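You operate a simulated robot arm through the tools that you are given. There is no shell and no other tool. Be economical: measure what you need, move in short steps, check, and stop when the job is done.

The job below is to be done with a simulated two-armed robot. You get a single attempt, and the scene is never put back.

Task
Backwash the sand filter and leave it switched off on Filter.
Fine: run on Waste till the sight cup stops clearing, then on Rinse till it is clear; move the lever only while the red filter button is off.

Only the result counts: the job must be done as asked and must still hold three seconds after the hand-in. Knocking over, shifting, dropping, spilling or breaking anything else fails it.

Robot
Two 7-joint arms with fingered hands on one trunk, on a base that drives. Base frame: it is fixed to the floor where the robot stands at the start and does not move with it; the origin is under the middle of the robot, x ahead of it, y to its left, z up; the surface under the hand at the start is at about z = 620. Lengths are in mm, angles in degrees, forces in N, time in s.
The left shoulder is at the start at [30, 120, 1013], the right one opposite. With the tool pointing down near the work surface each hand reaches from about 100 to 640 mm from the robot's upright axis, wherever it stands, measured 20 degrees to its own side. Places, roughly: filter lever [700, 100, 900]; red filter button [600, 0, 700]; sand filter [600, 100, 700]. Payload 4 kg a hand.
Tool frame (each hand has its own): the origin (TCP) lies between the finger pads and is the grasp point; the fingertips stand 19 mm ahead of it; z points along the fingers, y is the line along which they close. The gripper opens to 120 mm. The gripper's body begins 53 mm behind the TCP. The gripper is a hand of 3 fingers: y runs from the thumb to the fingers, the wrist lies at [0, 0, -219] in the tool frame, and closing takes about 1.5 s.
Orientation is that of the tool frame in the base frame, as a unit quaternion [w, x, y, z]. With the fingers straight down and closing along the base's y, the tool's x points along the base's -x, its y along +y and its z along -z.

Tools
- The arms move only by the tool move_arm. It takes "left_rows", "right_rows" or both (then of equal length, played together; a hand with none holds still); each is a list of rows, each an object of numbers (a shift or turn left out is 0, a gripper value left out holds the last): "x", "y", "z": the shift along the tool's x, y, z in units of 25 mm (1.0 is 25 mm); "rx", "ry", "rz": the turn, a rotation vector about the tool's x, y, z in units of 6 degrees (1.0 is 6 degrees). In form: [{"x": .., "y": .., "z": .., "rx": .., "ry": .., "rz": ..}, ...]. A call has 1 to 8 rows; each row shifts and turns the commanded pose from where the row before left it, along the tool's axes as they then stand. "left_grip" and "right_grip" are, for a hand that has rows, the finger opening in mm, from 0 to 120, set as the call begins (left out, the last holds). A call with a number of a shift or a turn outside -1 to 1 is refused whole. Each row takes 0.2 s and may step no farther than 50 mm and 8.6 degrees from the row before; otherwise, or with a gripper value out of range, the whole call is refused. A pose out of reach is approached as far as the arm can. The call stops where the force on the tool passes 40 N (or 10 N more than at its start, if that is more) or the arm is blocked; 0.2 s more then pass. The fingers move at their own pace (about 72 mm/s each) and stop on an object; they squeeze with about 33 N. The grip force told is the motor's: it shows also when the fingers shut on nothing. Time passes only in rows, and 0.2 s behind the last, so rows that do not move let the fingers close. It gives the time, the measured TCP pose, the force on the tool (base axes), the opening and the grip force at its end, in the units of the frame above (readings bear some noise), with the torque about the TCP (base axes, N m) and any sound that the robot's microphone picked up.
- Cameras (640 x 400 px; columns grow to the right, rows downward): "scene" is now at [56.1, 6.6, 1556.3]; the picture's right is [0.09, -1.00, 0.00], its down [-0.80, -0.07, -0.60] and it looks along [0.60, 0.05, -0.80] (base axes); focal length 264 px, centre (320, 200). "left" rides on the left gripper at [-66, -4, -79] in its tool frame; the picture's right is [0.05, -1.00, 0.00], its down [0.76, 0.04, -0.64] and it looks along [0.64, 0.04, 0.77] (tool axes); focal length 251 px, centre (320, 200). "right" rides on the right gripper at [66, -4, -79] in its tool frame; the picture's right is [0.05, 1.00, 0.00], its down [-0.76, 0.04, -0.64] and it looks along [-0.64, 0.03, 0.77] (tool axes); focal length 251 px, centre (320, 200). There is no depth. A picture from a camera that has moved, and an enlarged one, comes with that camera's place and axes in the base frame and with its lens.
- grab_frame(camera): a new picture of that camera. The clock stands still meanwhile.
- slide_trunk(by): slides the trunk up (or, below 0, down) by that many mm; the arms and the scene camera ride with it, the base frame stays. It gives what a move gives, with no picture.
- drive_base(legs): drives the robot by 1 to 6 legs, each [ahead, turn to the left] in mm and degrees, along the robot's own axes; the way and the turn of a leg run together, so that a leg with both is an arc; at most 1500 mm and 180 degrees a leg. The arms and the cameras ride along, it lands a little off, and it stops where it bumps. It gives what a move gives.
- finger_targets(finger1, finger2, thumb_bend, hand): sets how far each is bent, from 0 (flat) to 1 (curled in); at 0.3 the hand is open as for a grip, at 0.7 the pads meet at the TCP. One left out holds its place. A second passes; each finger stops where it meets its share of the squeeze, and holds until it gets a number again. A gripper value or a shape takes the hand back. It gives what a move gives, with no picture; readings hold the bend of each and the force on the fingers (four entries, about 0 where the hand has none), thumb and palm.
- hand_shape(shape, hand): the hand has 3 fingers and takes this shape, open, in about a second: jaw (thumb against the fingers, like two jaws); tri (thumb and two fingers); tip (a fingertip pinch); poke (one finger out to press); point (the index stretched); flat (the hand flat); cup (the hand cupped); fist (a fist). The gripper value then closes the fingers along that shape, each until it touches; the sizes above hold for jaw. It gives what a move gives, with no picture.
- pan_tilt(pan, tilt): turns the head with the scene camera to pan (to the left, within 120 degrees either way) and tilt (down, from -29 to 69), counted from straight ahead of the robot. It gives what a move gives.
- enlarge(camera, box): a new picture of the part [left, top, right, bottom] of that camera's present view, enlarged. The clock stands still meanwhile.
- job_done(): hands the job in; it is judged then, once.

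Go step by step. Nothing tells you exact positions but the pictures and the camera data: compare them with the known pose of the tool, close in by small moves and look again before you grip or let go. The budget is 120 turns and 108 pictures, counting those below and the enlarged ones. Unless the task says otherwise, let go and move clear before handing in, and close with one line.

The tools are called as a command line: name --argument value ..., lists and objects as JSON in quotes. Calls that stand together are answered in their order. move_arm: Moves the arms, as the interface text tells. Its arguments: {"type":"object","properties":{"left_rows":{"type":"array","items":{"type":"object","properties":{"x":{"type":"number"},"y":{"type":"number"},"z":{"type":"number"},"rx":{"type":"number"},"ry":{"type":"number"},"rz":{"type":"number"}}}},"left_grip":{"type":"number"},"right_rows":{"type":"array","items":{"type":"object","properties":{"x":{"type":"number"},"y":{"type":"number"},"z":{"type":"number"},"rx":{"type":"number"},"ry":{"type":"number"},"rz":{"type":"number"}}}},"right_grip":{"type":"number"}},"required":[]} The other tools are called the same way: slide_trunk (by) slides the trunk up or down; hand_shape (shape, hand) gives the hand a shape; finger_targets (finger1, finger2, thumb_bend, hand) moves the fingers one by one; drive_base (legs) drives the base; pan_tilt (pan, tilt) turns the head that bears the scene camera; grab_frame (camera) takes a picture; enlarge (camera, box) takes an enlarged picture of a part of a camera's view; job_done () hands the job in.

At the start:

```text
t: 0.0
left_ee_pos: [477.9, 220.9, 1056.8]
left_ee_rot: [-0.001, -0.002, 1.0, 0.0]
left_contact_force: [0.2, -0.1, 0.9]
left_wrist_torque: [0.02, -0.02, 0.02]
left_grip_width: 120.0
left_gripper_force: 0.0
left_shape: jaw
left_bend: [0.3, 0.3, 0.3]
left_finger forces: [0.0, 0.0, 0.0, 0.0, 0.1, 0.1]
right_ee_pos: [510.9, -158.2, 1042.2]
right_ee_rot: [-0.001, -0.003, 1.0, -0.001]
right_contact_force: [0.3, -0.5, 0.4]
right_wrist_torque: [-0.03, 0.02, 0.02]
right_grip_width: 119.8
right_gripper_force: 0.2
right_shape: jaw
right_bend: [0.3, 0.3, 0.3]
right_finger forces: [0.1, 0.0, 0.0, 0.1, 0.1, 0.0]
trunk travel left (down, up): [-225.0, 315.0]
robot x, y, heading: [-4.1, -0.3, -0.2]
head pan, tilt: [4.9, 52.9]
```

scene: 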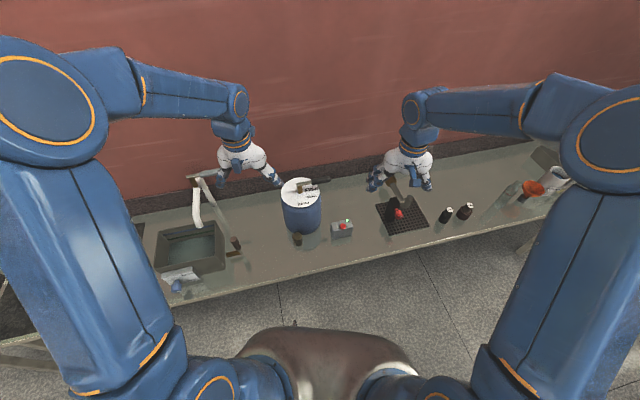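
right: 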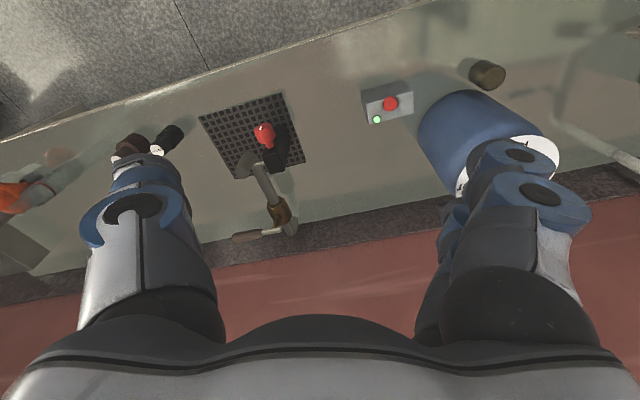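
left: 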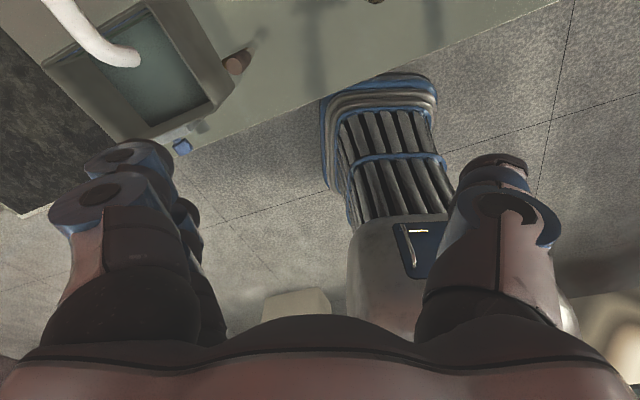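

I see the blue sand filter with a white top and labels, and a grey box with a red button and a green lamp. I'll look closer at both before planning.

enlarge --camera "scene" --box '[260, 160, 380, 250]'

enlarge --camera "right" --box '[340, 50, 580, 200]'

```text
4.44 times, centred on (320, 205) of scene
camera zoom: at [56.1, 6.6, 1556.3], right [0.09, -1.0, 0.0], down [-0.8, -0.07, -0.6], along [0.6, 0.05, -0.8], focal length 1176 px, centre (320, 178)
```

zoom: 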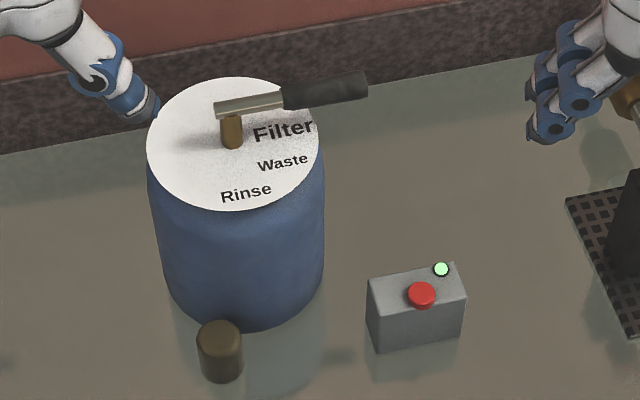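

```text
2.67 times, centred on (460, 125) of right
camera zoom: at [444.1, -161.1, 1120.6], right [-0.06, 1.0, 0.0], down [0.76, 0.04, 0.64], along [0.64, 0.04, -0.77], focal length 670 px, centre (-53, 400)
```

zoom: 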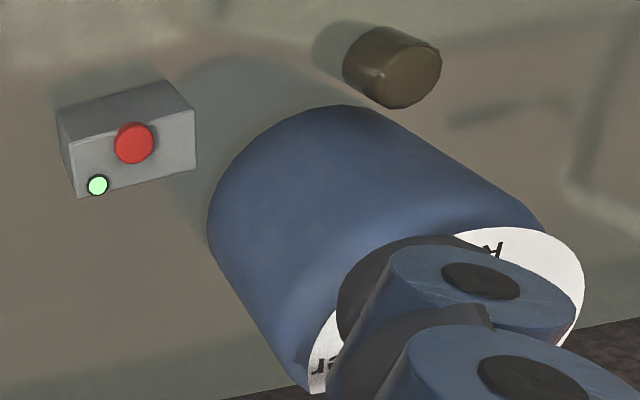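

The lamp is green, so the filter is probably running on Filter. I put the button near [585, -36, 700] and the lever pivot near [656, 126, 845], pointing about -y. I'll shape the right hand for poking and tilt it so its body leans away from the lever.

hand_shape --hand "right" --shape "poke"

move_arm --right_rows '[{"rx": -1, "z": 0.5}, {"rx": -1, "z": 0.5}, {"rx": -1, "z": 0.5}, {"rx": -1, "z": 0.5}, {"rx": -1, "z": 0.5}, {"rx": -1, "z": 0.5}, {"rx": -1, "z": 0.5}]'

grab_frame --camera "scene"

grab_frame --camera "right"

```text
t: 0.9
left_ee_pos: [478.2, 219.9, 1056.6]
left_ee_rot: [0.0, -0.003, 1.0, 0.0]
left_contact_force: [0.3, -0.3, -0.5]
left_wrist_torque: [-0.01, 0.01, 0.03]
left_grip_width: 119.8
left_gripper_force: 0.1
left_shape: jaw
left_bend: [0.3, 0.3, 0.3]
left_finger forces: [0.0, 0.0, 0.1, 0.0, 0.1, 0.1]
right_ee_pos: [510.9, -157.9, 1042.4]
right_ee_rot: [0.001, -0.003, 1.0, 0.0]
right_contact_force: [0.2, -0.3, -0.2]
right_wrist_torque: [0.0, 0.02, 0.02]
right_grip_width: 0.0
right_gripper_force: 0.0
right_shape: poke
right_bend: [0.29, 0.29, 0.33]
right_finger forces: [0.1, 0.0, 0.0, 0.0, 0.0, 0.0]
trunk travel left (down, up): [-225.0, 315.0]
robot x, y, heading: [-2.5, 0.9, -0.0]
head pan, tilt: [4.9, 52.9]
```

```text
t: 2.5
left_ee_pos: [477.9, 220.0, 1057.5]
left_ee_rot: [0.0, -0.001, 1.0, 0.0]
left_contact_force: [1.0, -0.7, 0.1]
left_wrist_torque: [0.0, -0.01, -0.02]
left_grip_width: 119.8
left_gripper_force: 0.0
left_shape: jaw
left_bend: [0.3, 0.3, 0.3]
left_finger forces: [0.0, 0.1, 0.0, 0.0, 0.0, 0.0]
right_ee_pos: [510.6, -133.3, 961.1]
right_ee_rot: [-0.001, -0.002, 0.933, 0.359]
right_contact_force: [1.1, 0.3, -0.3]
right_wrist_torque: [0.03, 0.0, -0.02]
right_grip_width: 0.0
right_gripper_force: 0.1
right_shape: poke
right_bend: [0.29, 0.29, 0.33]
right_finger forces: [0.1, 0.0, 0.0, 0.1, 0.1, 0.0]
trunk travel left (down, up): [-225.0, 315.0]
robot x, y, heading: [0.5, -1.0, -0.1]
head pan, tilt: [4.9, 52.9]
```

```text
102 pictures are left
camera scene: at [56.4, 5.9, 1556.3], right [0.09, -1.0, 0.0], down [-0.8, -0.07, -0.6], along [0.6, 0.05, -0.8], focal length 264 px, centre (320, 200)
```

scene: 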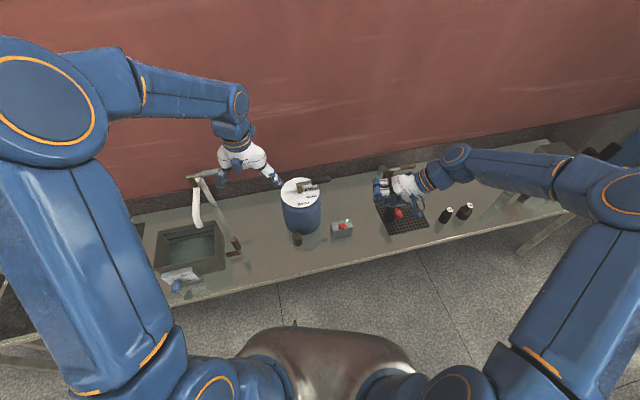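

```text
101 pictures are left
camera right: at [444.6, -187.7, 1016.4], right [-0.06, 0.74, 0.67], down [0.77, -0.4, 0.51], along [0.64, 0.54, -0.54], focal length 251 px, centre (320, 200)
```

right: 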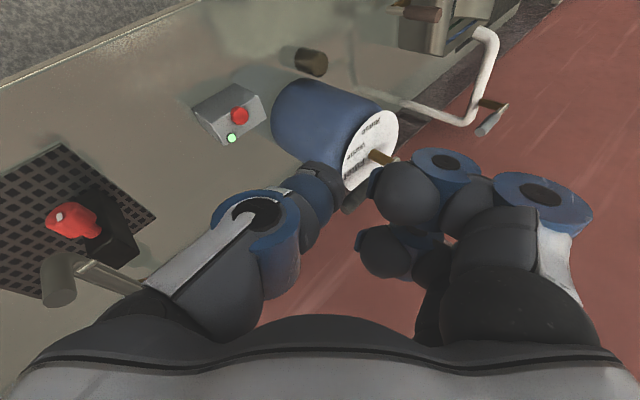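

The hand tilted as planned. I'll look closely at the poking finger's shape and where its tip is.

enlarge --camera "right" --box '[200, 100, 520, 300]'

enlarge --camera "scene" --box '[340, 150, 440, 225]'

```text
2.00 times, centred on (360, 200) of right
camera zoom: at [444.6, -187.7, 1016.4], right [-0.06, 0.74, 0.67], down [0.77, -0.4, 0.51], along [0.64, 0.54, -0.54], focal length 503 px, centre (240, 200)
```

zoom: 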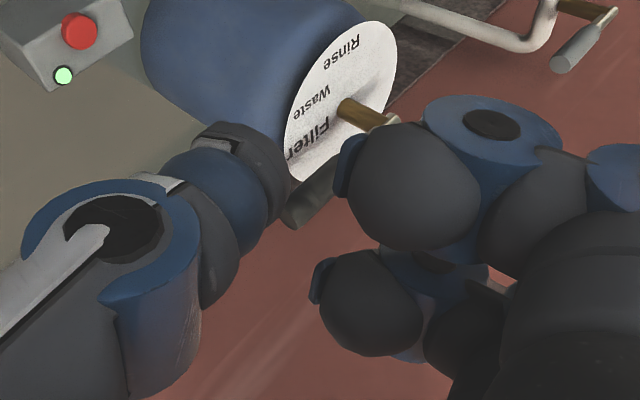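

```text
5.33 times, centred on (390, 188) of scene
camera zoom: at [56.4, 5.9, 1556.3], right [0.09, -1.0, 0.0], down [-0.8, -0.07, -0.6], along [0.6, 0.05, -0.8], focal length 1411 px, centre (-53, 267)
```

zoom: 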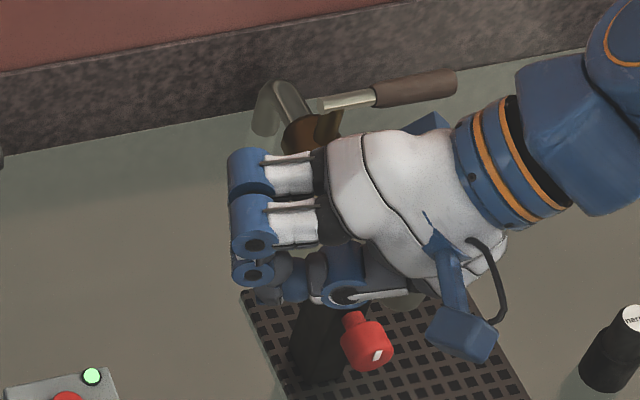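

The poke shape looks curled here. I'll try "point" and look at the hand again.

hand_shape --hand "right" --shape "point"

enlarge --camera "right" --box '[200, 100, 520, 300]'

enlarge --camera "scene" --box '[340, 150, 440, 225]'

```text
t: 3.4
left_ee_pos: [478.5, 220.4, 1057.6]
left_ee_rot: [0.0, -0.003, 1.0, 0.0]
left_contact_force: [-0.1, -0.3, -0.7]
left_wrist_torque: [0.0, 0.0, 0.03]
left_grip_width: 120.0
left_gripper_force: 0.0
left_shape: jaw
left_bend: [0.3, 0.3, 0.3]
left_finger forces: [0.1, 0.1, 0.0, 0.1, 0.0, 0.1]
right_ee_pos: [511.0, -131.9, 961.4]
right_ee_rot: [-0.001, -0.002, 0.934, 0.358]
right_contact_force: [0.2, 0.2, 0.7]
right_wrist_torque: [0.02, 0.01, -0.01]
right_grip_width: 0.0
right_gripper_force: 0.1
right_shape: point
right_bend: [0.82, 1.0, 0.67]
right_finger forces: [0.0, 0.0, 0.1, 0.0, 0.1, 0.0]
trunk travel left (down, up): [-225.0, 315.0]
robot x, y, heading: [2.8, -3.0, 0.1]
head pan, tilt: [4.9, 52.9]
```

```text
2.00 times, centred on (360, 200) of right
camera zoom: at [444.4, -187.1, 1016.8], right [-0.06, 0.74, 0.67], down [0.77, -0.4, 0.51], along [0.64, 0.54, -0.55], focal length 503 px, centre (240, 200)
```

zoom: 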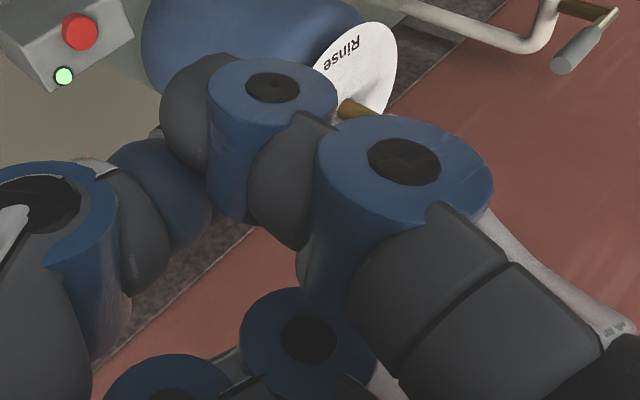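

```text
5.33 times, centred on (390, 188) of scene
camera zoom: at [56.1, 6.5, 1556.3], right [0.09, -1.0, 0.0], down [-0.8, -0.07, -0.6], along [0.6, 0.05, -0.8], focal length 1411 px, centre (-53, 267)
```

zoom: 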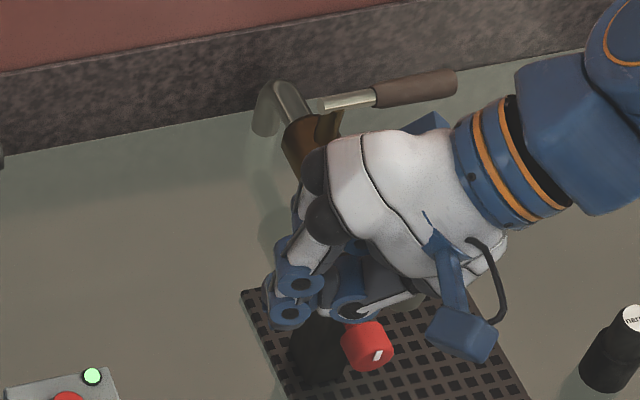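

"Point" also bends the finger inward. I'll set the fingers individually: finger 1 flat, the others curled.

finger_targets --hand "right" --finger1 0.3 --finger2 1 --thumb_bend 1

enlarge --camera "right" --box '[200, 100, 520, 300]'

enlarge --camera "scene" --box '[340, 150, 440, 225]'

```text
t: 4.4
left_ee_pos: [478.4, 221.3, 1056.4]
left_ee_rot: [0.0, -0.003, 1.0, 0.0]
left_contact_force: [-0.2, 0.4, -0.8]
left_wrist_torque: [-0.02, -0.04, -0.01]
left_grip_width: 120.1
left_gripper_force: 0.1
left_shape: jaw
left_bend: [0.3, 0.3, 0.3]
left_finger forces: [0.1, 0.1, 0.0, 0.0, 0.0, 0.0]
right_ee_pos: [510.9, -131.8, 961.2]
right_ee_rot: [-0.001, -0.003, 0.934, 0.359]
right_contact_force: [0.7, 0.7, 0.3]
right_wrist_torque: [-0.01, 0.0, -0.01]
right_grip_width: 53.2
right_gripper_force: 0.0
right_shape: fingers
right_bend: [0.3, 1.0, 0.98]
right_finger forces: [0.0, 0.1, 0.1, 0.0, 0.1, 0.0]
trunk travel left (down, up): [-225.0, 315.0]
robot x, y, heading: [0.5, -2.2, -0.1]
head pan, tilt: [4.9, 52.9]
```

```text
2.00 times, centred on (360, 200) of right
camera zoom: at [444.4, -187.1, 1016.7], right [-0.06, 0.74, 0.67], down [0.77, -0.4, 0.51], along [0.64, 0.54, -0.55], focal length 503 px, centre (240, 200)
```

zoom: 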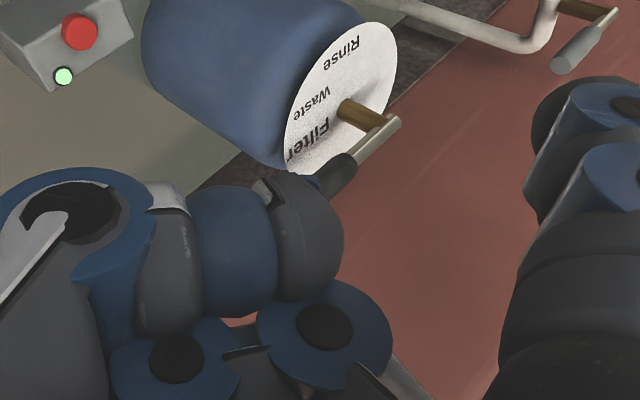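

```text
5.33 times, centred on (390, 188) of scene
camera zoom: at [56.1, 6.6, 1556.3], right [0.09, -1.0, 0.0], down [-0.8, -0.07, -0.6], along [0.6, 0.05, -0.8], focal length 1411 px, centre (-53, 267)
```

zoom: 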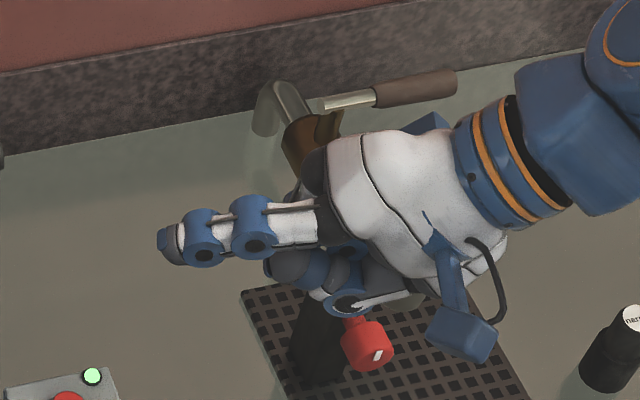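

Finger 1 now sticks out as a poker, with its tip about 60 mm to the tool's +y side. I'll reduce the tilt to about 24° and bring it above the button.

move_arm --right_rows '[{"rx": 1}, {"rx": 1}, {"rx": 1}]'

move_arm --right_rows '[{"x": -0.451, "y": -0.215, "z": 0.974}, {"x": -0.451, "y": -0.215, "z": 0.974}, {"x": -0.451, "y": -0.215, "z": 0.974}, {"x": -0.451, "y": -0.215, "z": 0.974}, {"x": -0.451, "y": -0.215, "z": 0.974}, {"x": -0.451, "y": -0.215, "z": 0.974}, {"x": -0.451, "y": -0.215, "z": 0.974}]'

enlarge --camera "scene" --box '[270, 160, 430, 260]'

grab_frame --camera "right"

```text
t: 5.2
left_ee_pos: [479.0, 221.3, 1056.8]
left_ee_rot: [0.0, -0.003, 1.0, 0.0]
left_contact_force: [0.3, 0.7, 0.2]
left_wrist_torque: [0.0, 0.0, 0.01]
left_grip_width: 119.8
left_gripper_force: 0.0
left_shape: jaw
left_bend: [0.3, 0.3, 0.3]
left_finger forces: [0.0, 0.0, 0.0, 0.0, 0.0, 0.0]
right_ee_pos: [511.0, -132.2, 961.9]
right_ee_rot: [-0.001, -0.002, 0.978, 0.207]
right_contact_force: [0.1, 0.6, -0.5]
right_wrist_torque: [-0.03, 0.03, -0.02]
right_grip_width: 53.1
right_gripper_force: 0.3
right_shape: fingers
right_bend: [0.3, 1.0, 0.98]
right_finger forces: [0.0, 0.1, 0.0, 0.0, 0.0, 0.1]
trunk travel left (down, up): [-225.0, 315.0]
robot x, y, heading: [0.2, -0.3, -0.1]
head pan, tilt: [4.9, 52.9]
```

```text
t: 6.8
left_ee_pos: [478.9, 220.7, 1057.0]
left_ee_rot: [-0.001, -0.002, 1.0, 0.0]
left_contact_force: [0.1, 0.5, 0.2]
left_wrist_torque: [0.0, 0.01, 0.02]
left_grip_width: 119.8
left_gripper_force: 0.1
left_shape: jaw
left_bend: [0.3, 0.3, 0.3]
left_finger forces: [0.0, 0.0, 0.1, 0.0, 0.0, 0.1]
right_ee_pos: [590.2, -97.3, 788.5]
right_ee_rot: [0.0, -0.003, 0.978, 0.208]
right_contact_force: [0.3, -0.6, 0.5]
right_wrist_torque: [0.04, 0.0, 0.01]
right_grip_width: 52.9
right_gripper_force: 0.0
right_shape: fingers
right_bend: [0.3, 1.0, 0.98]
right_finger forces: [0.0, 0.1, 0.0, 0.0, 0.0, 0.0]
trunk travel left (down, up): [-225.0, 315.0]
robot x, y, heading: [-0.1, -0.6, 0.3]
head pan, tilt: [4.9, 52.9]
```

```text
4.00 times, centred on (350, 210) of scene
camera zoom: at [56.8, 6.8, 1556.2], right [0.09, -1.0, 0.0], down [-0.8, -0.07, -0.6], along [0.6, 0.05, -0.8], focal length 1058 px, centre (200, 160)
```

zoom: 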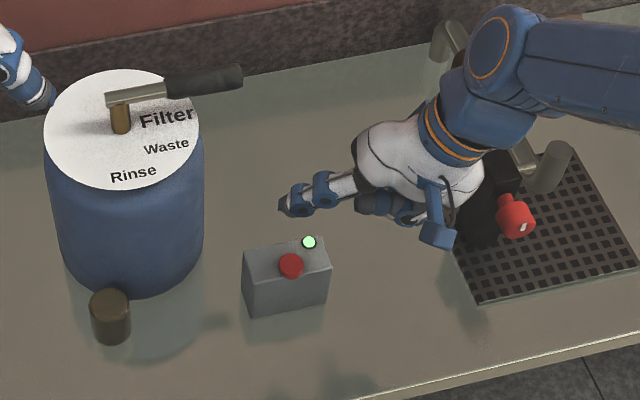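

```text
93 pictures are left
camera right: at [523.7, -132.3, 858.6], right [-0.06, 0.91, 0.41], down [0.77, -0.22, 0.6], along [0.64, 0.35, -0.69], focal length 251 px, centre (320, 200)
```

right: 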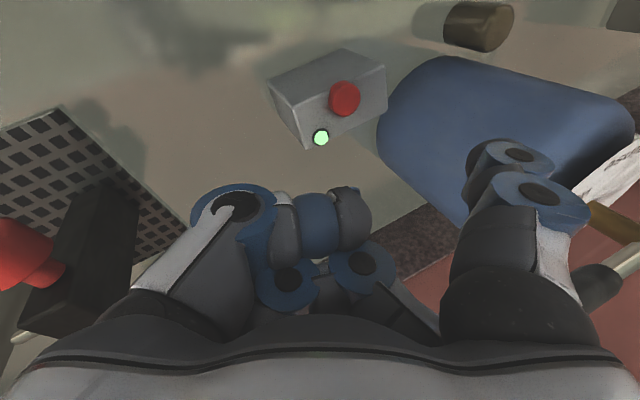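

The fingertip is near [582, -22, 797] and the button near [585, -37, 698]. I'll come down to about 20 mm above it and look again.

move_arm --right_rows '[{"x": -0.04, "y": -0.53, "z": 0.86}, {"x": -0.04, "y": -0.53, "z": 0.86}, {"x": -0.04, "y": -0.53, "z": 0.86}]'

enlarge --camera "scene" --box '[310, 200, 374, 240]'

grab_frame --camera "right"

```text
t: 7.6
left_ee_pos: [478.8, 220.6, 1056.5]
left_ee_rot: [-0.002, -0.003, 1.0, 0.0]
left_contact_force: [0.2, 0.4, -0.9]
left_wrist_torque: [0.0, -0.02, 0.01]
left_grip_width: 119.8
left_gripper_force: 0.1
left_shape: jaw
left_bend: [0.3, 0.3, 0.3]
left_finger forces: [0.0, 0.1, 0.0, 0.0, 0.0, 0.1]
right_ee_pos: [593.3, -106.5, 714.6]
right_ee_rot: [-0.001, -0.002, 0.978, 0.208]
right_contact_force: [0.4, 0.2, -0.1]
right_wrist_torque: [0.01, 0.0, -0.02]
right_grip_width: 53.3
right_gripper_force: 0.1
right_shape: fingers
right_bend: [0.3, 1.0, 0.98]
right_finger forces: [0.1, 0.1, 0.0, 0.1, 0.0, 0.0]
trunk travel left (down, up): [-225.0, 315.0]
robot x, y, heading: [-3.8, 0.1, -0.1]
head pan, tilt: [4.9, 52.9]
```

```text
10.00 times, centred on (342, 220) of scene
camera zoom: at [56.8, 6.6, 1556.2], right [0.09, -1.0, 0.0], down [-0.8, -0.07, -0.6], along [0.6, 0.05, -0.8], focal length 2645 px, centre (100, 0)
```

zoom: 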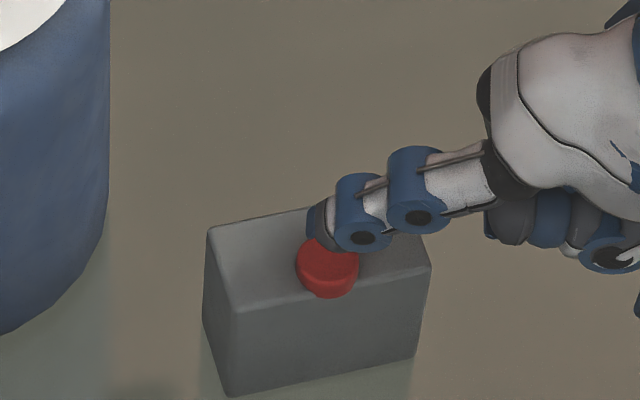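

```text
91 pictures are left
camera right: at [526.8, -140.7, 783.9], right [-0.06, 0.91, 0.41], down [0.77, -0.22, 0.6], along [0.64, 0.35, -0.69], focal length 251 px, centre (320, 200)
```

right: 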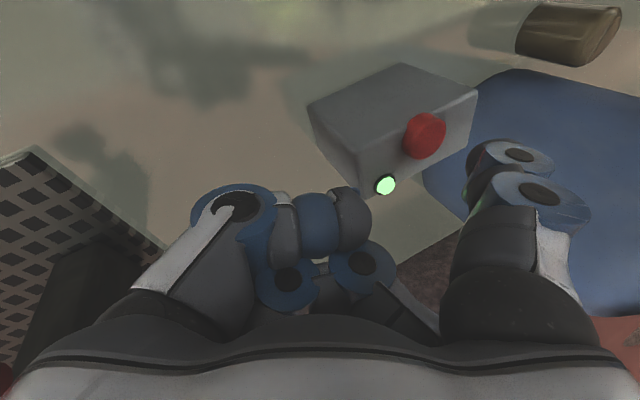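

The fingertip is right over the button. I'll press straight down in small steps.

move_arm --right_rows '[{"y": -0.13, "z": 0.292, "x": 0.04}, {"y": -0.13, "z": 0.292, "x": 0.04}, {"y": -0.081, "z": 0.183}, {"y": -0.049, "z": 0.11}]'

enlarge --camera "scene" --box '[310, 200, 374, 240]'

```text
t: 8.6
left_ee_pos: [479.1, 220.2, 1057.6]
left_ee_rot: [0.001, -0.003, 1.0, 0.0]
left_contact_force: [0.0, -0.7, -0.4]
left_wrist_torque: [-0.01, 0.02, -0.01]
left_grip_width: 120.1
left_gripper_force: 0.0
left_shape: jaw
left_bend: [0.3, 0.3, 0.3]
left_finger forces: [0.0, 0.0, 0.0, 0.0, 0.2, 0.0]
right_ee_pos: [590.4, -105.9, 690.8]
right_ee_rot: [0.0, -0.001, 0.978, 0.208]
right_contact_force: [0.7, 0.4, 0.2]
right_wrist_torque: [-0.02, 0.02, -0.02]
right_grip_width: 53.2
right_gripper_force: 0.0
right_shape: fingers
right_bend: [0.3, 1.0, 0.98]
right_finger forces: [0.0, 0.0, 0.0, 0.0, 0.0, 0.1]
trunk travel left (down, up): [-225.0, 315.0]
robot x, y, heading: [-2.4, -0.4, -0.1]
head pan, tilt: [4.9, 52.9]
```

```text
10.00 times, centred on (342, 220) of scene
camera zoom: at [56.1, 6.7, 1556.3], right [0.09, -1.0, 0.0], down [-0.8, -0.07, -0.6], along [0.6, 0.05, -0.8], focal length 2645 px, centre (100, 0)
```

zoom: 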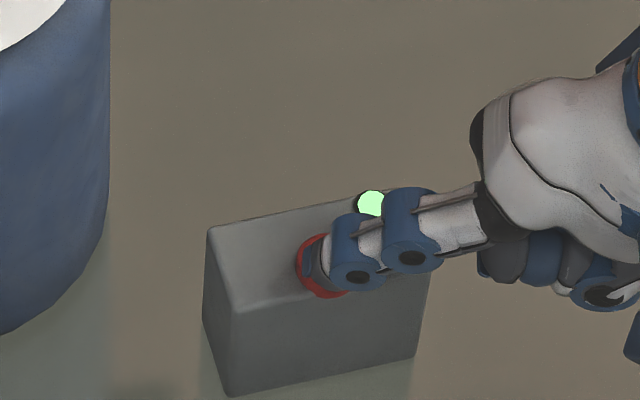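

No contact yet, and the alignment still looks good. I'll continue down in 2–3 mm steps.

move_arm --right_rows '[{"y": -0.049, "z": 0.11}, {"y": -0.049, "z": 0.11}]'

```text
t: 9.2
left_ee_pos: [478.2, 221.1, 1056.5]
left_ee_rot: [-0.001, -0.003, 1.0, 0.0]
left_contact_force: [0.4, -0.1, 0.0]
left_wrist_torque: [0.03, -0.01, 0.0]
left_grip_width: 119.9
left_gripper_force: 0.1
left_shape: jaw
left_bend: [0.3, 0.3, 0.3]
left_finger forces: [0.1, 0.1, 0.0, 0.1, 0.0, 0.0]
right_ee_pos: [590.2, -105.9, 685.0]
right_ee_rot: [0.0, -0.003, 0.978, 0.208]
right_contact_force: [-0.3, -0.2, 1.5]
right_wrist_torque: [0.07, 0.02, 0.05]
right_grip_width: 53.5
right_gripper_force: 0.3
right_shape: fingers
right_bend: [0.3, 1.0, 0.98]
right_finger forces: [1.0, 0.1, 0.0, 0.0, 0.0, 0.0]
trunk travel left (down, up): [-225.0, 315.0]
robot x, y, heading: [-0.5, 0.4, -0.1]
head pan, tilt: [4.9, 52.9]
heard: click
```

It clicked, so I'll back up and check the lamp.

move_arm --right_rows '[{"y": 0.1, "z": -0.22}, {"y": 0.13, "z": -0.292}]'

enlarge --camera "scene" --box '[270, 160, 398, 240]'

```text
t: 9.8
left_ee_pos: [478.8, 219.2, 1056.5]
left_ee_rot: [-0.001, -0.003, 1.0, -0.001]
left_contact_force: [0.7, 0.5, 0.2]
left_wrist_torque: [0.02, 0.0, -0.02]
left_grip_width: 119.6
left_gripper_force: 0.0
left_shape: jaw
left_bend: [0.3, 0.3, 0.3]
left_finger forces: [0.0, 0.1, 0.1, 0.1, 0.0, 0.0]
right_ee_pos: [587.5, -105.5, 699.1]
right_ee_rot: [-0.001, -0.002, 0.978, 0.207]
right_contact_force: [-0.1, 1.4, -0.3]
right_wrist_torque: [-0.02, 0.0, -0.01]
right_grip_width: 53.4
right_gripper_force: 0.1
right_shape: fingers
right_bend: [0.3, 1.0, 0.98]
right_finger forces: [0.1, 0.0, 0.0, 0.1, 0.0, 0.1]
trunk travel left (down, up): [-225.0, 315.0]
robot x, y, heading: [-1.6, 0.6, -0.0]
head pan, tilt: [4.9, 52.9]
```

```text
5.00 times, centred on (334, 200) of scene
camera zoom: at [56.1, 6.6, 1556.3], right [0.09, -1.0, 0.0], down [-0.8, -0.07, -0.6], along [0.6, 0.05, -0.8], focal length 1322 px, centre (250, 200)
```

zoom: 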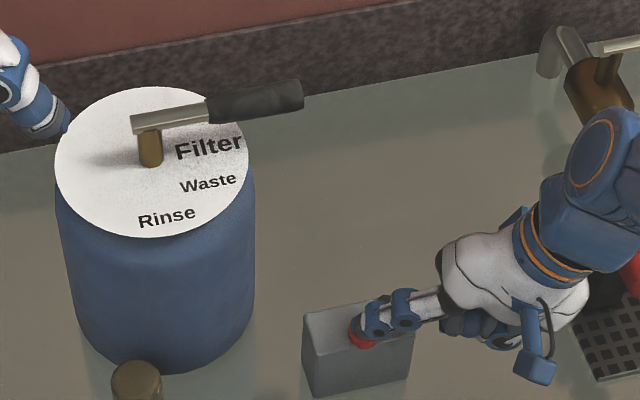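

The lamp may be hidden behind the finger, so I'll check with the right hand camera.

grab_frame --camera "right"

```text
88 pictures are left
camera right: at [523.8, -140.3, 768.7], right [-0.06, 0.91, 0.41], down [0.77, -0.22, 0.6], along [0.64, 0.35, -0.69], focal length 251 px, centre (320, 200)
```

right: 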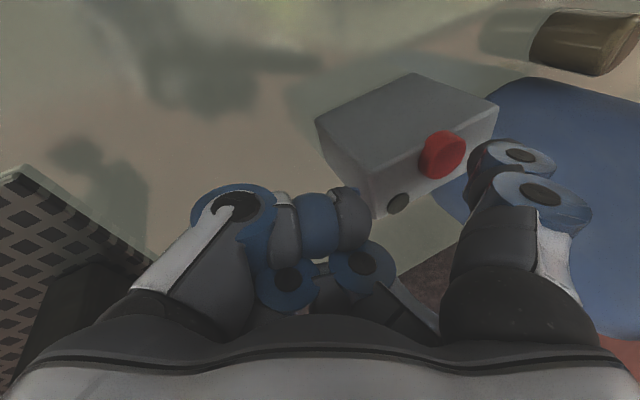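

The lamp is off, so the lever may be moved. I re-measured the pivot at about [643, 127], with the lever bar at z ≈ 860 and its tip near [675, 20]. Next I'll tilt the left hand forward for reach and spin it so the fingers straddle the lever.

move_arm --left_rows '[{"ry": -1}, {"ry": -1}, {"ry": -1}, {"ry": -1}, {"rz": -1}, {"rz": -1}, {"rz": -1}, {"rz": -1}]' --left_grip 60

move_arm --left_rows '[{"rz": -1}, {"rz": -1}, {"rz": -1}, {"rz": -1}, {"rz": -1}, {"rz": -1}, {"rz": -1}, {"rz": -1}]'

move_arm --left_rows '[{"rz": -1}, {"rz": -1}, {"rz": -1}, {"rz": -1}, {"rz": -1}]'

grab_frame --camera "scene"

grab_frame --camera "left"

```text
t: 11.6
left_ee_pos: [479.4, 220.7, 1057.6]
left_ee_rot: [0.204, -0.205, 0.956, -0.043]
left_contact_force: [-0.4, -0.6, 0.6]
left_wrist_torque: [0.0, 0.03, 0.02]
left_grip_width: 60.5
left_gripper_force: 0.0
left_shape: jaw
left_bend: [0.33, 0.33, 0.95]
left_finger forces: [0.0, 0.0, 0.0, 0.1, 0.0, 0.0]
right_ee_pos: [590.4, -106.7, 700.0]
right_ee_rot: [-0.001, -0.002, 0.978, 0.208]
right_contact_force: [0.4, -0.4, -0.1]
right_wrist_torque: [0.0, 0.01, -0.05]
right_grip_width: 53.5
right_gripper_force: 0.0
right_shape: fingers
right_bend: [0.3, 1.0, 0.98]
right_finger forces: [0.1, 0.1, 0.0, 0.1, 0.0, 0.1]
trunk travel left (down, up): [-225.0, 315.0]
robot x, y, heading: [-1.5, -0.6, -0.0]
head pan, tilt: [4.9, 52.9]
```

```text
t: 13.4
left_ee_pos: [477.9, 219.1, 1056.9]
left_ee_rot: [0.168, -0.577, 0.79, -0.122]
left_contact_force: [1.1, -0.3, 0.4]
left_wrist_torque: [0.01, 0.01, 0.03]
left_grip_width: 60.6
left_gripper_force: 0.0
left_shape: jaw
left_bend: [0.33, 0.33, 0.95]
left_finger forces: [0.1, 0.0, 0.0, 0.0, 0.0, 0.0]
right_ee_pos: [590.0, -103.8, 698.6]
right_ee_rot: [0.0, -0.002, 0.978, 0.207]
right_contact_force: [0.4, -0.4, 0.2]
right_wrist_torque: [-0.01, -0.01, -0.05]
right_grip_width: 53.5
right_gripper_force: 0.0
right_shape: fingers
right_bend: [0.3, 1.0, 0.98]
right_finger forces: [0.0, 0.1, 0.0, 0.0, 0.1, 0.1]
trunk travel left (down, up): [-225.0, 315.0]
robot x, y, heading: [-2.7, -1.1, -0.0]
head pan, tilt: [4.9, 52.9]
```

```text
t: 14.6
left_ee_pos: [478.3, 220.6, 1058.0]
left_ee_rot: [-0.13, 0.762, -0.614, 0.161]
left_contact_force: [0.5, 0.3, 0.8]
left_wrist_torque: [-0.01, 0.02, 0.01]
left_grip_width: 60.8
left_gripper_force: 0.0
left_shape: jaw
left_bend: [0.33, 0.33, 0.95]
left_finger forces: [0.0, 0.0, 0.0, 0.1, 0.0, 0.0]
right_ee_pos: [591.0, -105.2, 699.6]
right_ee_rot: [-0.001, -0.002, 0.978, 0.207]
right_contact_force: [0.6, -0.8, -0.5]
right_wrist_torque: [-0.01, 0.0, 0.01]
right_grip_width: 53.3
right_gripper_force: 0.1
right_shape: fingers
right_bend: [0.3, 1.0, 0.98]
right_finger forces: [0.0, 0.0, 0.0, 0.1, 0.1, 0.2]
trunk travel left (down, up): [-225.0, 315.0]
robot x, y, heading: [0.6, -2.1, -0.1]
head pan, tilt: [4.9, 52.9]
```

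```text
87 pictures are left
camera scene: at [56.2, 6.4, 1556.3], right [0.09, -1.0, 0.0], down [-0.8, -0.07, -0.6], along [0.6, 0.05, -0.8], focal length 264 px, centre (320, 200)
```

scene: 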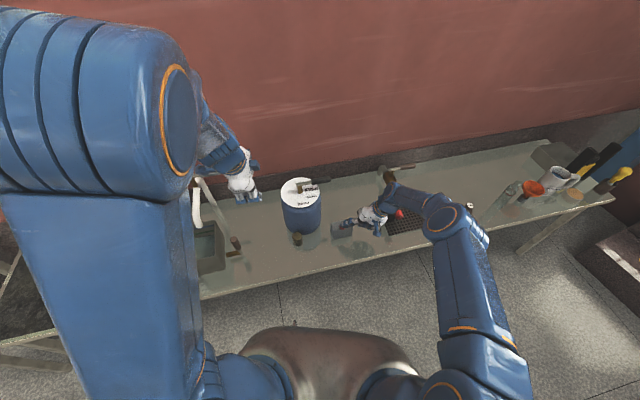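

```text
86 pictures are left
camera left: at [436.2, 285.4, 1124.8], right [0.9, 0.16, 0.4], down [-0.15, -0.76, 0.64], along [0.41, -0.63, -0.66], focal length 251 px, centre (320, 200)
```

left: 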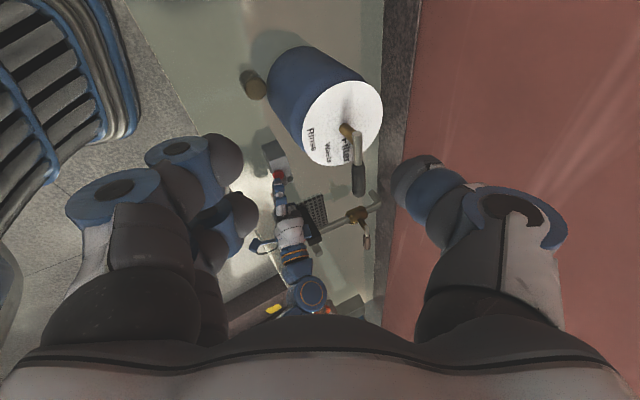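

The spin worked, and the tool's x axis is now aligned with the lever. Next I'll move to a pre-position about 100 mm back from the lever handle along the approach.

move_arm --left_rows '[{"x": 0.94, "y": -0.271, "z": 0.791}, {"x": 0.94, "y": -0.271, "z": 0.791}, {"x": 0.94, "y": -0.271, "z": 0.791}, {"x": 0.94, "y": -0.271, "z": 0.791}, {"x": 0.94, "y": -0.271, "z": 0.791}, {"x": 0.94, "y": -0.271, "z": 0.791}, {"x": 0.94, "y": -0.271, "z": 0.791}, {"x": 0.94, "y": -0.271, "z": 0.791}]'

grab_frame --camera "left"

enlarge --camera "scene" --box '[250, 140, 378, 220]'

```text
t: 16.4
left_ee_pos: [628.8, 49.5, 950.8]
left_ee_rot: [-0.131, 0.762, -0.614, 0.161]
left_contact_force: [0.3, -0.4, 0.1]
left_wrist_torque: [0.02, -0.03, 0.01]
left_grip_width: 60.8
left_gripper_force: 0.0
left_shape: jaw
left_bend: [0.33, 0.33, 0.95]
left_finger forces: [0.0, 0.0, 0.1, 0.0, 0.0, 0.1]
right_ee_pos: [590.3, -105.2, 698.7]
right_ee_rot: [-0.002, -0.002, 0.978, 0.208]
right_contact_force: [0.1, 0.4, -1.3]
right_wrist_torque: [0.0, 0.01, 0.01]
right_grip_width: 53.5
right_gripper_force: 0.0
right_shape: fingers
right_bend: [0.3, 1.0, 0.98]
right_finger forces: [0.1, 0.0, 0.0, 0.0, 0.1, 0.1]
trunk travel left (down, up): [-225.0, 315.0]
robot x, y, heading: [0.6, 2.7, -0.2]
head pan, tilt: [4.9, 52.9]
```

```text
85 pictures are left
camera left: at [586.1, 114.5, 1017.6], right [0.9, 0.16, 0.4], down [-0.15, -0.76, 0.64], along [0.4, -0.63, -0.66], focal length 251 px, centre (320, 200)
```

left: 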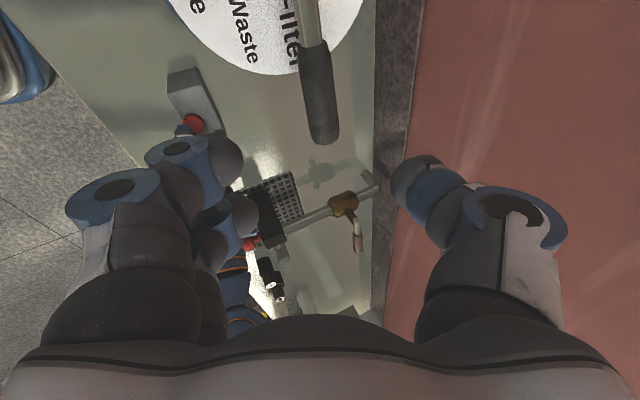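

```text
5.00 times, centred on (314, 180) of scene
camera zoom: at [57.1, 6.2, 1556.2], right [0.09, -1.0, 0.0], down [-0.8, -0.07, -0.6], along [0.6, 0.05, -0.8], focal length 1322 px, centre (350, 300)
```

zoom: 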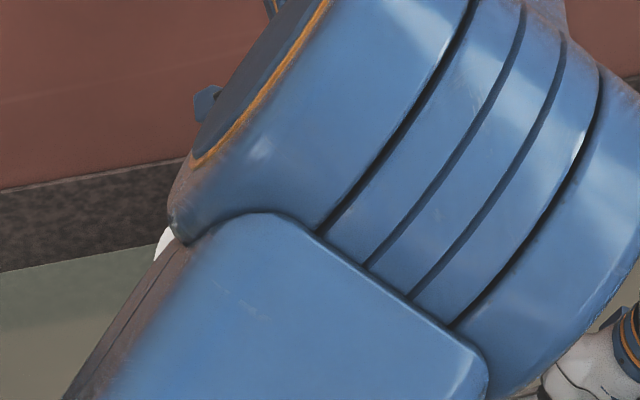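

My elbow blocks the scene camera, but the left camera shows the handle well, with its centreline near [666, 50, 860]. I'll descend along the tool axis to straddle it.

move_arm --left_rows '[{"y": 0.1, "z": 0.8}, {"z": 0.8}, {"z": 0.7}]'

grab_frame --camera "left"

```text
t: 17.2
left_ee_pos: [650.4, 48.7, 896.0]
left_ee_rot: [-0.131, 0.762, -0.613, 0.161]
left_contact_force: [0.5, -0.3, 1.1]
left_wrist_torque: [0.02, -0.05, 0.01]
left_grip_width: 60.3
left_gripper_force: 0.0
left_shape: jaw
left_bend: [0.33, 0.33, 0.95]
left_finger forces: [0.1, 0.0, 0.0, 0.1, 0.0, 0.0]
right_ee_pos: [590.4, -106.0, 698.3]
right_ee_rot: [-0.001, -0.002, 0.978, 0.208]
right_contact_force: [0.2, 0.6, -0.4]
right_wrist_torque: [0.0, -0.01, 0.03]
right_grip_width: 53.5
right_gripper_force: 0.0
right_shape: fingers
right_bend: [0.3, 1.0, 0.98]
right_finger forces: [0.0, 0.0, 0.0, 0.1, 0.0, 0.1]
trunk travel left (down, up): [-225.0, 315.0]
robot x, y, heading: [0.9, 3.0, 0.1]
head pan, tilt: [4.9, 52.9]
```

```text
83 pictures are left
camera left: at [607.3, 113.7, 962.9], right [0.9, 0.16, 0.4], down [-0.15, -0.76, 0.64], along [0.4, -0.63, -0.66], focal length 251 px, centre (320, 200)
```

left: 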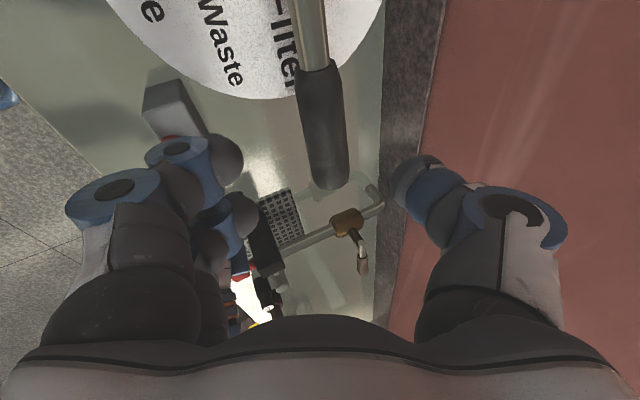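

The handle sits well between fingers and thumb. I'll go down the remaining ~38 mm.

move_arm --left_rows '[{"z": 0.8}, {"z": 0.75}]'

grab_frame --camera "left"

```text
t: 17.8
left_ee_pos: [665.4, 47.9, 860.2]
left_ee_rot: [-0.131, 0.761, -0.615, 0.16]
left_contact_force: [-0.4, 0.1, -0.4]
left_wrist_torque: [0.0, 0.0, -0.02]
left_grip_width: 60.6
left_gripper_force: 0.1
left_shape: jaw
left_bend: [0.33, 0.33, 0.95]
left_finger forces: [0.1, 0.1, 0.0, 0.0, 0.1, 0.0]
right_ee_pos: [590.3, -103.9, 699.6]
right_ee_rot: [-0.001, -0.003, 0.978, 0.208]
right_contact_force: [0.1, 1.3, 0.7]
right_wrist_torque: [0.02, 0.0, -0.01]
right_grip_width: 53.4
right_gripper_force: 0.0
right_shape: fingers
right_bend: [0.3, 1.0, 0.98]
right_finger forces: [0.0, 0.0, 0.0, 0.0, 0.1, 0.0]
trunk travel left (down, up): [-225.0, 315.0]
robot x, y, heading: [0.5, 0.8, -0.3]
head pan, tilt: [4.9, 52.9]
```

```text
82 pictures are left
camera left: at [622.6, 113.4, 927.8], right [0.9, 0.16, 0.4], down [-0.15, -0.76, 0.64], along [0.41, -0.63, -0.66], focal length 251 px, centre (320, 200)
```

left: 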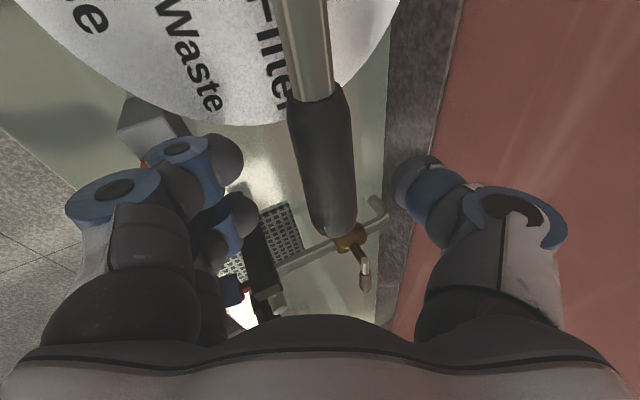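

The handle is straddled with its end about 20 mm past the TCP. I'll close to a loose fit and check that it doesn't load the lever.

move_arm --left_rows '[{}, {}, {}]' --left_grip 34

grab_frame --camera "left"

```text
t: 18.6
left_ee_pos: [664.9, 47.4, 860.5]
left_ee_rot: [-0.132, 0.762, -0.614, 0.16]
left_contact_force: [0.9, 1.4, 0.5]
left_wrist_torque: [-0.01, 0.03, 0.03]
left_grip_width: 34.5
left_gripper_force: 0.0
left_shape: jaw
left_bend: [0.42, 0.42, 0.93]
left_finger forces: [0.1, 0.1, 0.0, 0.1, 0.8, 0.0]
right_ee_pos: [589.4, -105.3, 698.5]
right_ee_rot: [-0.001, -0.003, 0.978, 0.208]
right_contact_force: [0.6, -0.4, -0.3]
right_wrist_torque: [0.01, 0.0, 0.03]
right_grip_width: 53.6
right_gripper_force: 0.0
right_shape: fingers
right_bend: [0.3, 1.0, 0.98]
right_finger forces: [0.1, 0.0, 0.0, 0.1, 0.0, 0.0]
trunk travel left (down, up): [-225.0, 315.0]
robot x, y, heading: [0.5, 3.5, -0.0]
head pan, tilt: [4.9, 52.9]
```

```text
81 pictures are left
camera left: at [622.5, 113.3, 928.0], right [0.9, 0.16, 0.4], down [-0.15, -0.76, 0.64], along [0.4, -0.63, -0.66], focal length 251 px, centre (320, 200)
```

left: 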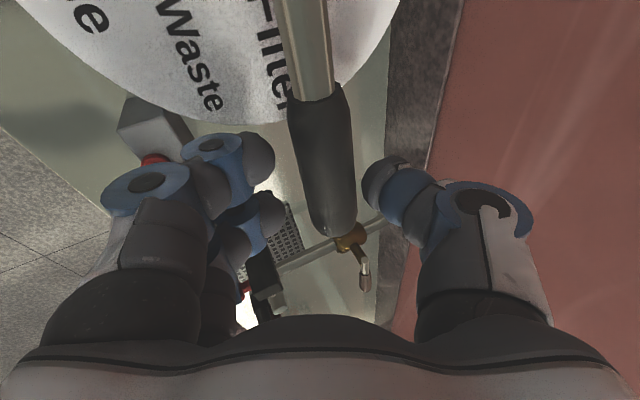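

A loose fit, with the thumb just touching. I'll swing about the pivot by 30° toward Waste and then check.

move_arm --left_rows '[{"x": 0.01, "y": 0.316, "z": -0.136, "rx": -0.086, "ry": 0.396, "rz": 0.915}, {"x": 0.01, "y": 0.316, "z": -0.136, "rx": -0.086, "ry": 0.396, "rz": 0.915}, {"x": 0.01, "y": 0.316, "z": -0.136, "rx": -0.086, "ry": 0.396, "rz": 0.915}, {"x": 0.01, "y": 0.316, "z": -0.136, "rx": -0.086, "ry": 0.396, "rz": 0.915}, {"x": 0.01, "y": 0.316, "z": -0.136, "rx": -0.086, "ry": 0.396, "rz": 0.915}]'

grab_frame --camera "left"

enlarge --camera "scene" --box '[250, 140, 378, 220]'

```text
t: 19.8
left_ee_pos: [623.4, 47.8, 859.9]
left_ee_rot: [0.085, -0.576, 0.791, -0.189]
left_contact_force: [1.5, 1.2, 1.0]
left_wrist_torque: [-0.01, -0.01, 0.0]
left_grip_width: 34.5
left_gripper_force: 0.1
left_shape: jaw
left_bend: [0.42, 0.42, 0.92]
left_finger forces: [0.0, 0.1, 0.1, 0.0, 1.4, 0.1]
right_ee_pos: [591.0, -105.3, 698.8]
right_ee_rot: [0.0, -0.003, 0.978, 0.209]
right_contact_force: [-0.2, -0.4, 0.0]
right_wrist_torque: [-0.01, 0.02, 0.01]
right_grip_width: 53.2
right_gripper_force: 0.0
right_shape: fingers
right_bend: [0.3, 1.0, 0.98]
right_finger forces: [0.0, 0.0, 0.0, 0.0, 0.0, 0.1]
trunk travel left (down, up): [-225.0, 315.0]
robot x, y, heading: [-0.7, 0.8, -0.1]
head pan, tilt: [4.9, 52.9]
```

```text
80 pictures are left
camera left: at [619.2, 124.9, 928.4], right [0.86, -0.32, 0.4], down [-0.51, -0.58, 0.64], along [0.03, -0.75, -0.66], focal length 251 px, centre (320, 200)
```

left: 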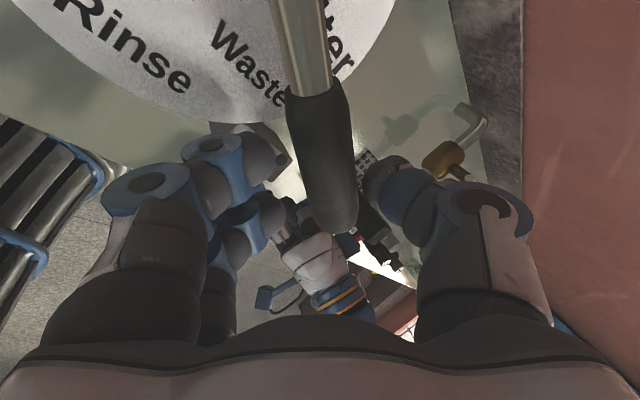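

```text
5.00 times, centred on (314, 180) of scene
camera zoom: at [56.4, 7.0, 1556.3], right [0.09, -1.0, 0.0], down [-0.8, -0.07, -0.6], along [0.6, 0.05, -0.8], focal length 1322 px, centre (350, 300)
```

zoom: 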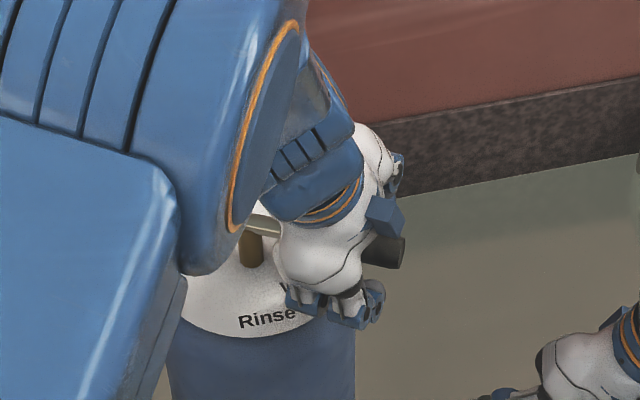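

The lever follows the hand smoothly and is now at about -103°. I'll look closely at the lid for detent marks.

enlarge --camera "left" --box '[60, 0, 420, 225]'

```text
1.78 times, centred on (240, 112) of left
camera zoom: at [619.2, 124.9, 928.4], right [0.86, -0.32, 0.4], down [-0.51, -0.58, 0.64], along [0.03, -0.75, -0.66], focal length 447 px, centre (462, 356)
```

zoom: 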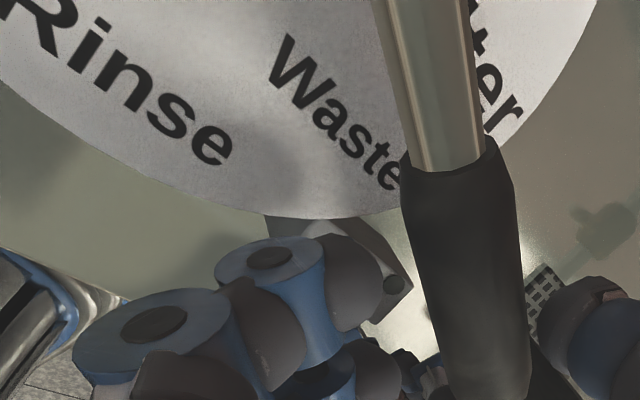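

From this view the labels sit at about -70°, -114° and -161°, so the stops are roughly 45° apart. I'll rotate about 13° more to Waste.

move_arm --left_rows '[{"x": 0.01, "y": 0.316, "z": -0.136, "rx": -0.086, "ry": 0.396, "rz": 0.915}, {"x": 0.01, "y": 0.316, "z": -0.136, "rx": -0.086, "ry": 0.396, "rz": 0.915}, {"x": 0.002, "y": 0.063, "z": -0.027, "rx": -0.017, "ry": 0.079, "rz": 0.183}, {}]'

grab_frame --camera "left"

enlarge --camera "scene" --box '[250, 150, 378, 250]'

```text
t: 20.8
left_ee_pos: [606.0, 54.7, 860.4]
left_ee_rot: [0.061, -0.481, 0.852, -0.197]
left_contact_force: [1.5, 1.0, 1.3]
left_wrist_torque: [-0.03, -0.02, 0.04]
left_grip_width: 34.8
left_gripper_force: 0.1
left_shape: jaw
left_bend: [0.42, 0.42, 0.93]
left_finger forces: [0.0, 0.1, 0.1, 0.0, 1.5, 0.1]
right_ee_pos: [590.7, -105.9, 699.3]
right_ee_rot: [0.0, -0.002, 0.978, 0.207]
right_contact_force: [0.0, -0.3, 0.1]
right_wrist_torque: [0.01, -0.02, -0.03]
right_grip_width: 53.3
right_gripper_force: 0.0
right_shape: fingers
right_bend: [0.3, 1.0, 0.98]
right_finger forces: [0.0, 0.0, 0.0, 0.1, 0.1, 0.1]
trunk travel left (down, up): [-225.0, 315.0]
robot x, y, heading: [4.1, 0.4, 0.2]
head pan, tilt: [4.9, 52.9]
```

```text
77 pictures are left
camera left: at [619.3, 130.0, 928.1], right [0.77, -0.5, 0.4], down [-0.63, -0.45, 0.64], along [-0.14, -0.74, -0.66], focal length 251 px, centre (320, 200)
```

left: 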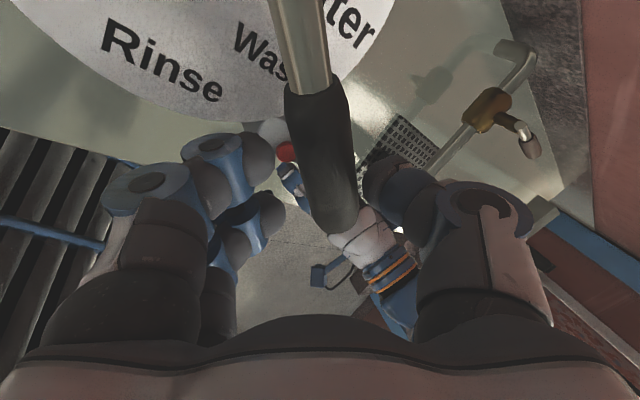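

```text
4.00 times, centred on (314, 200) of scene
camera zoom: at [56.3, 6.7, 1556.3], right [0.09, -1.0, 0.0], down [-0.8, -0.07, -0.6], along [0.6, 0.05, -0.8], focal length 1058 px, centre (344, 200)
```

zoom: 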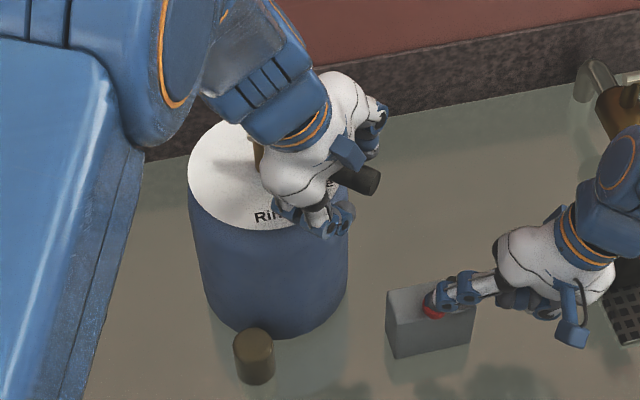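

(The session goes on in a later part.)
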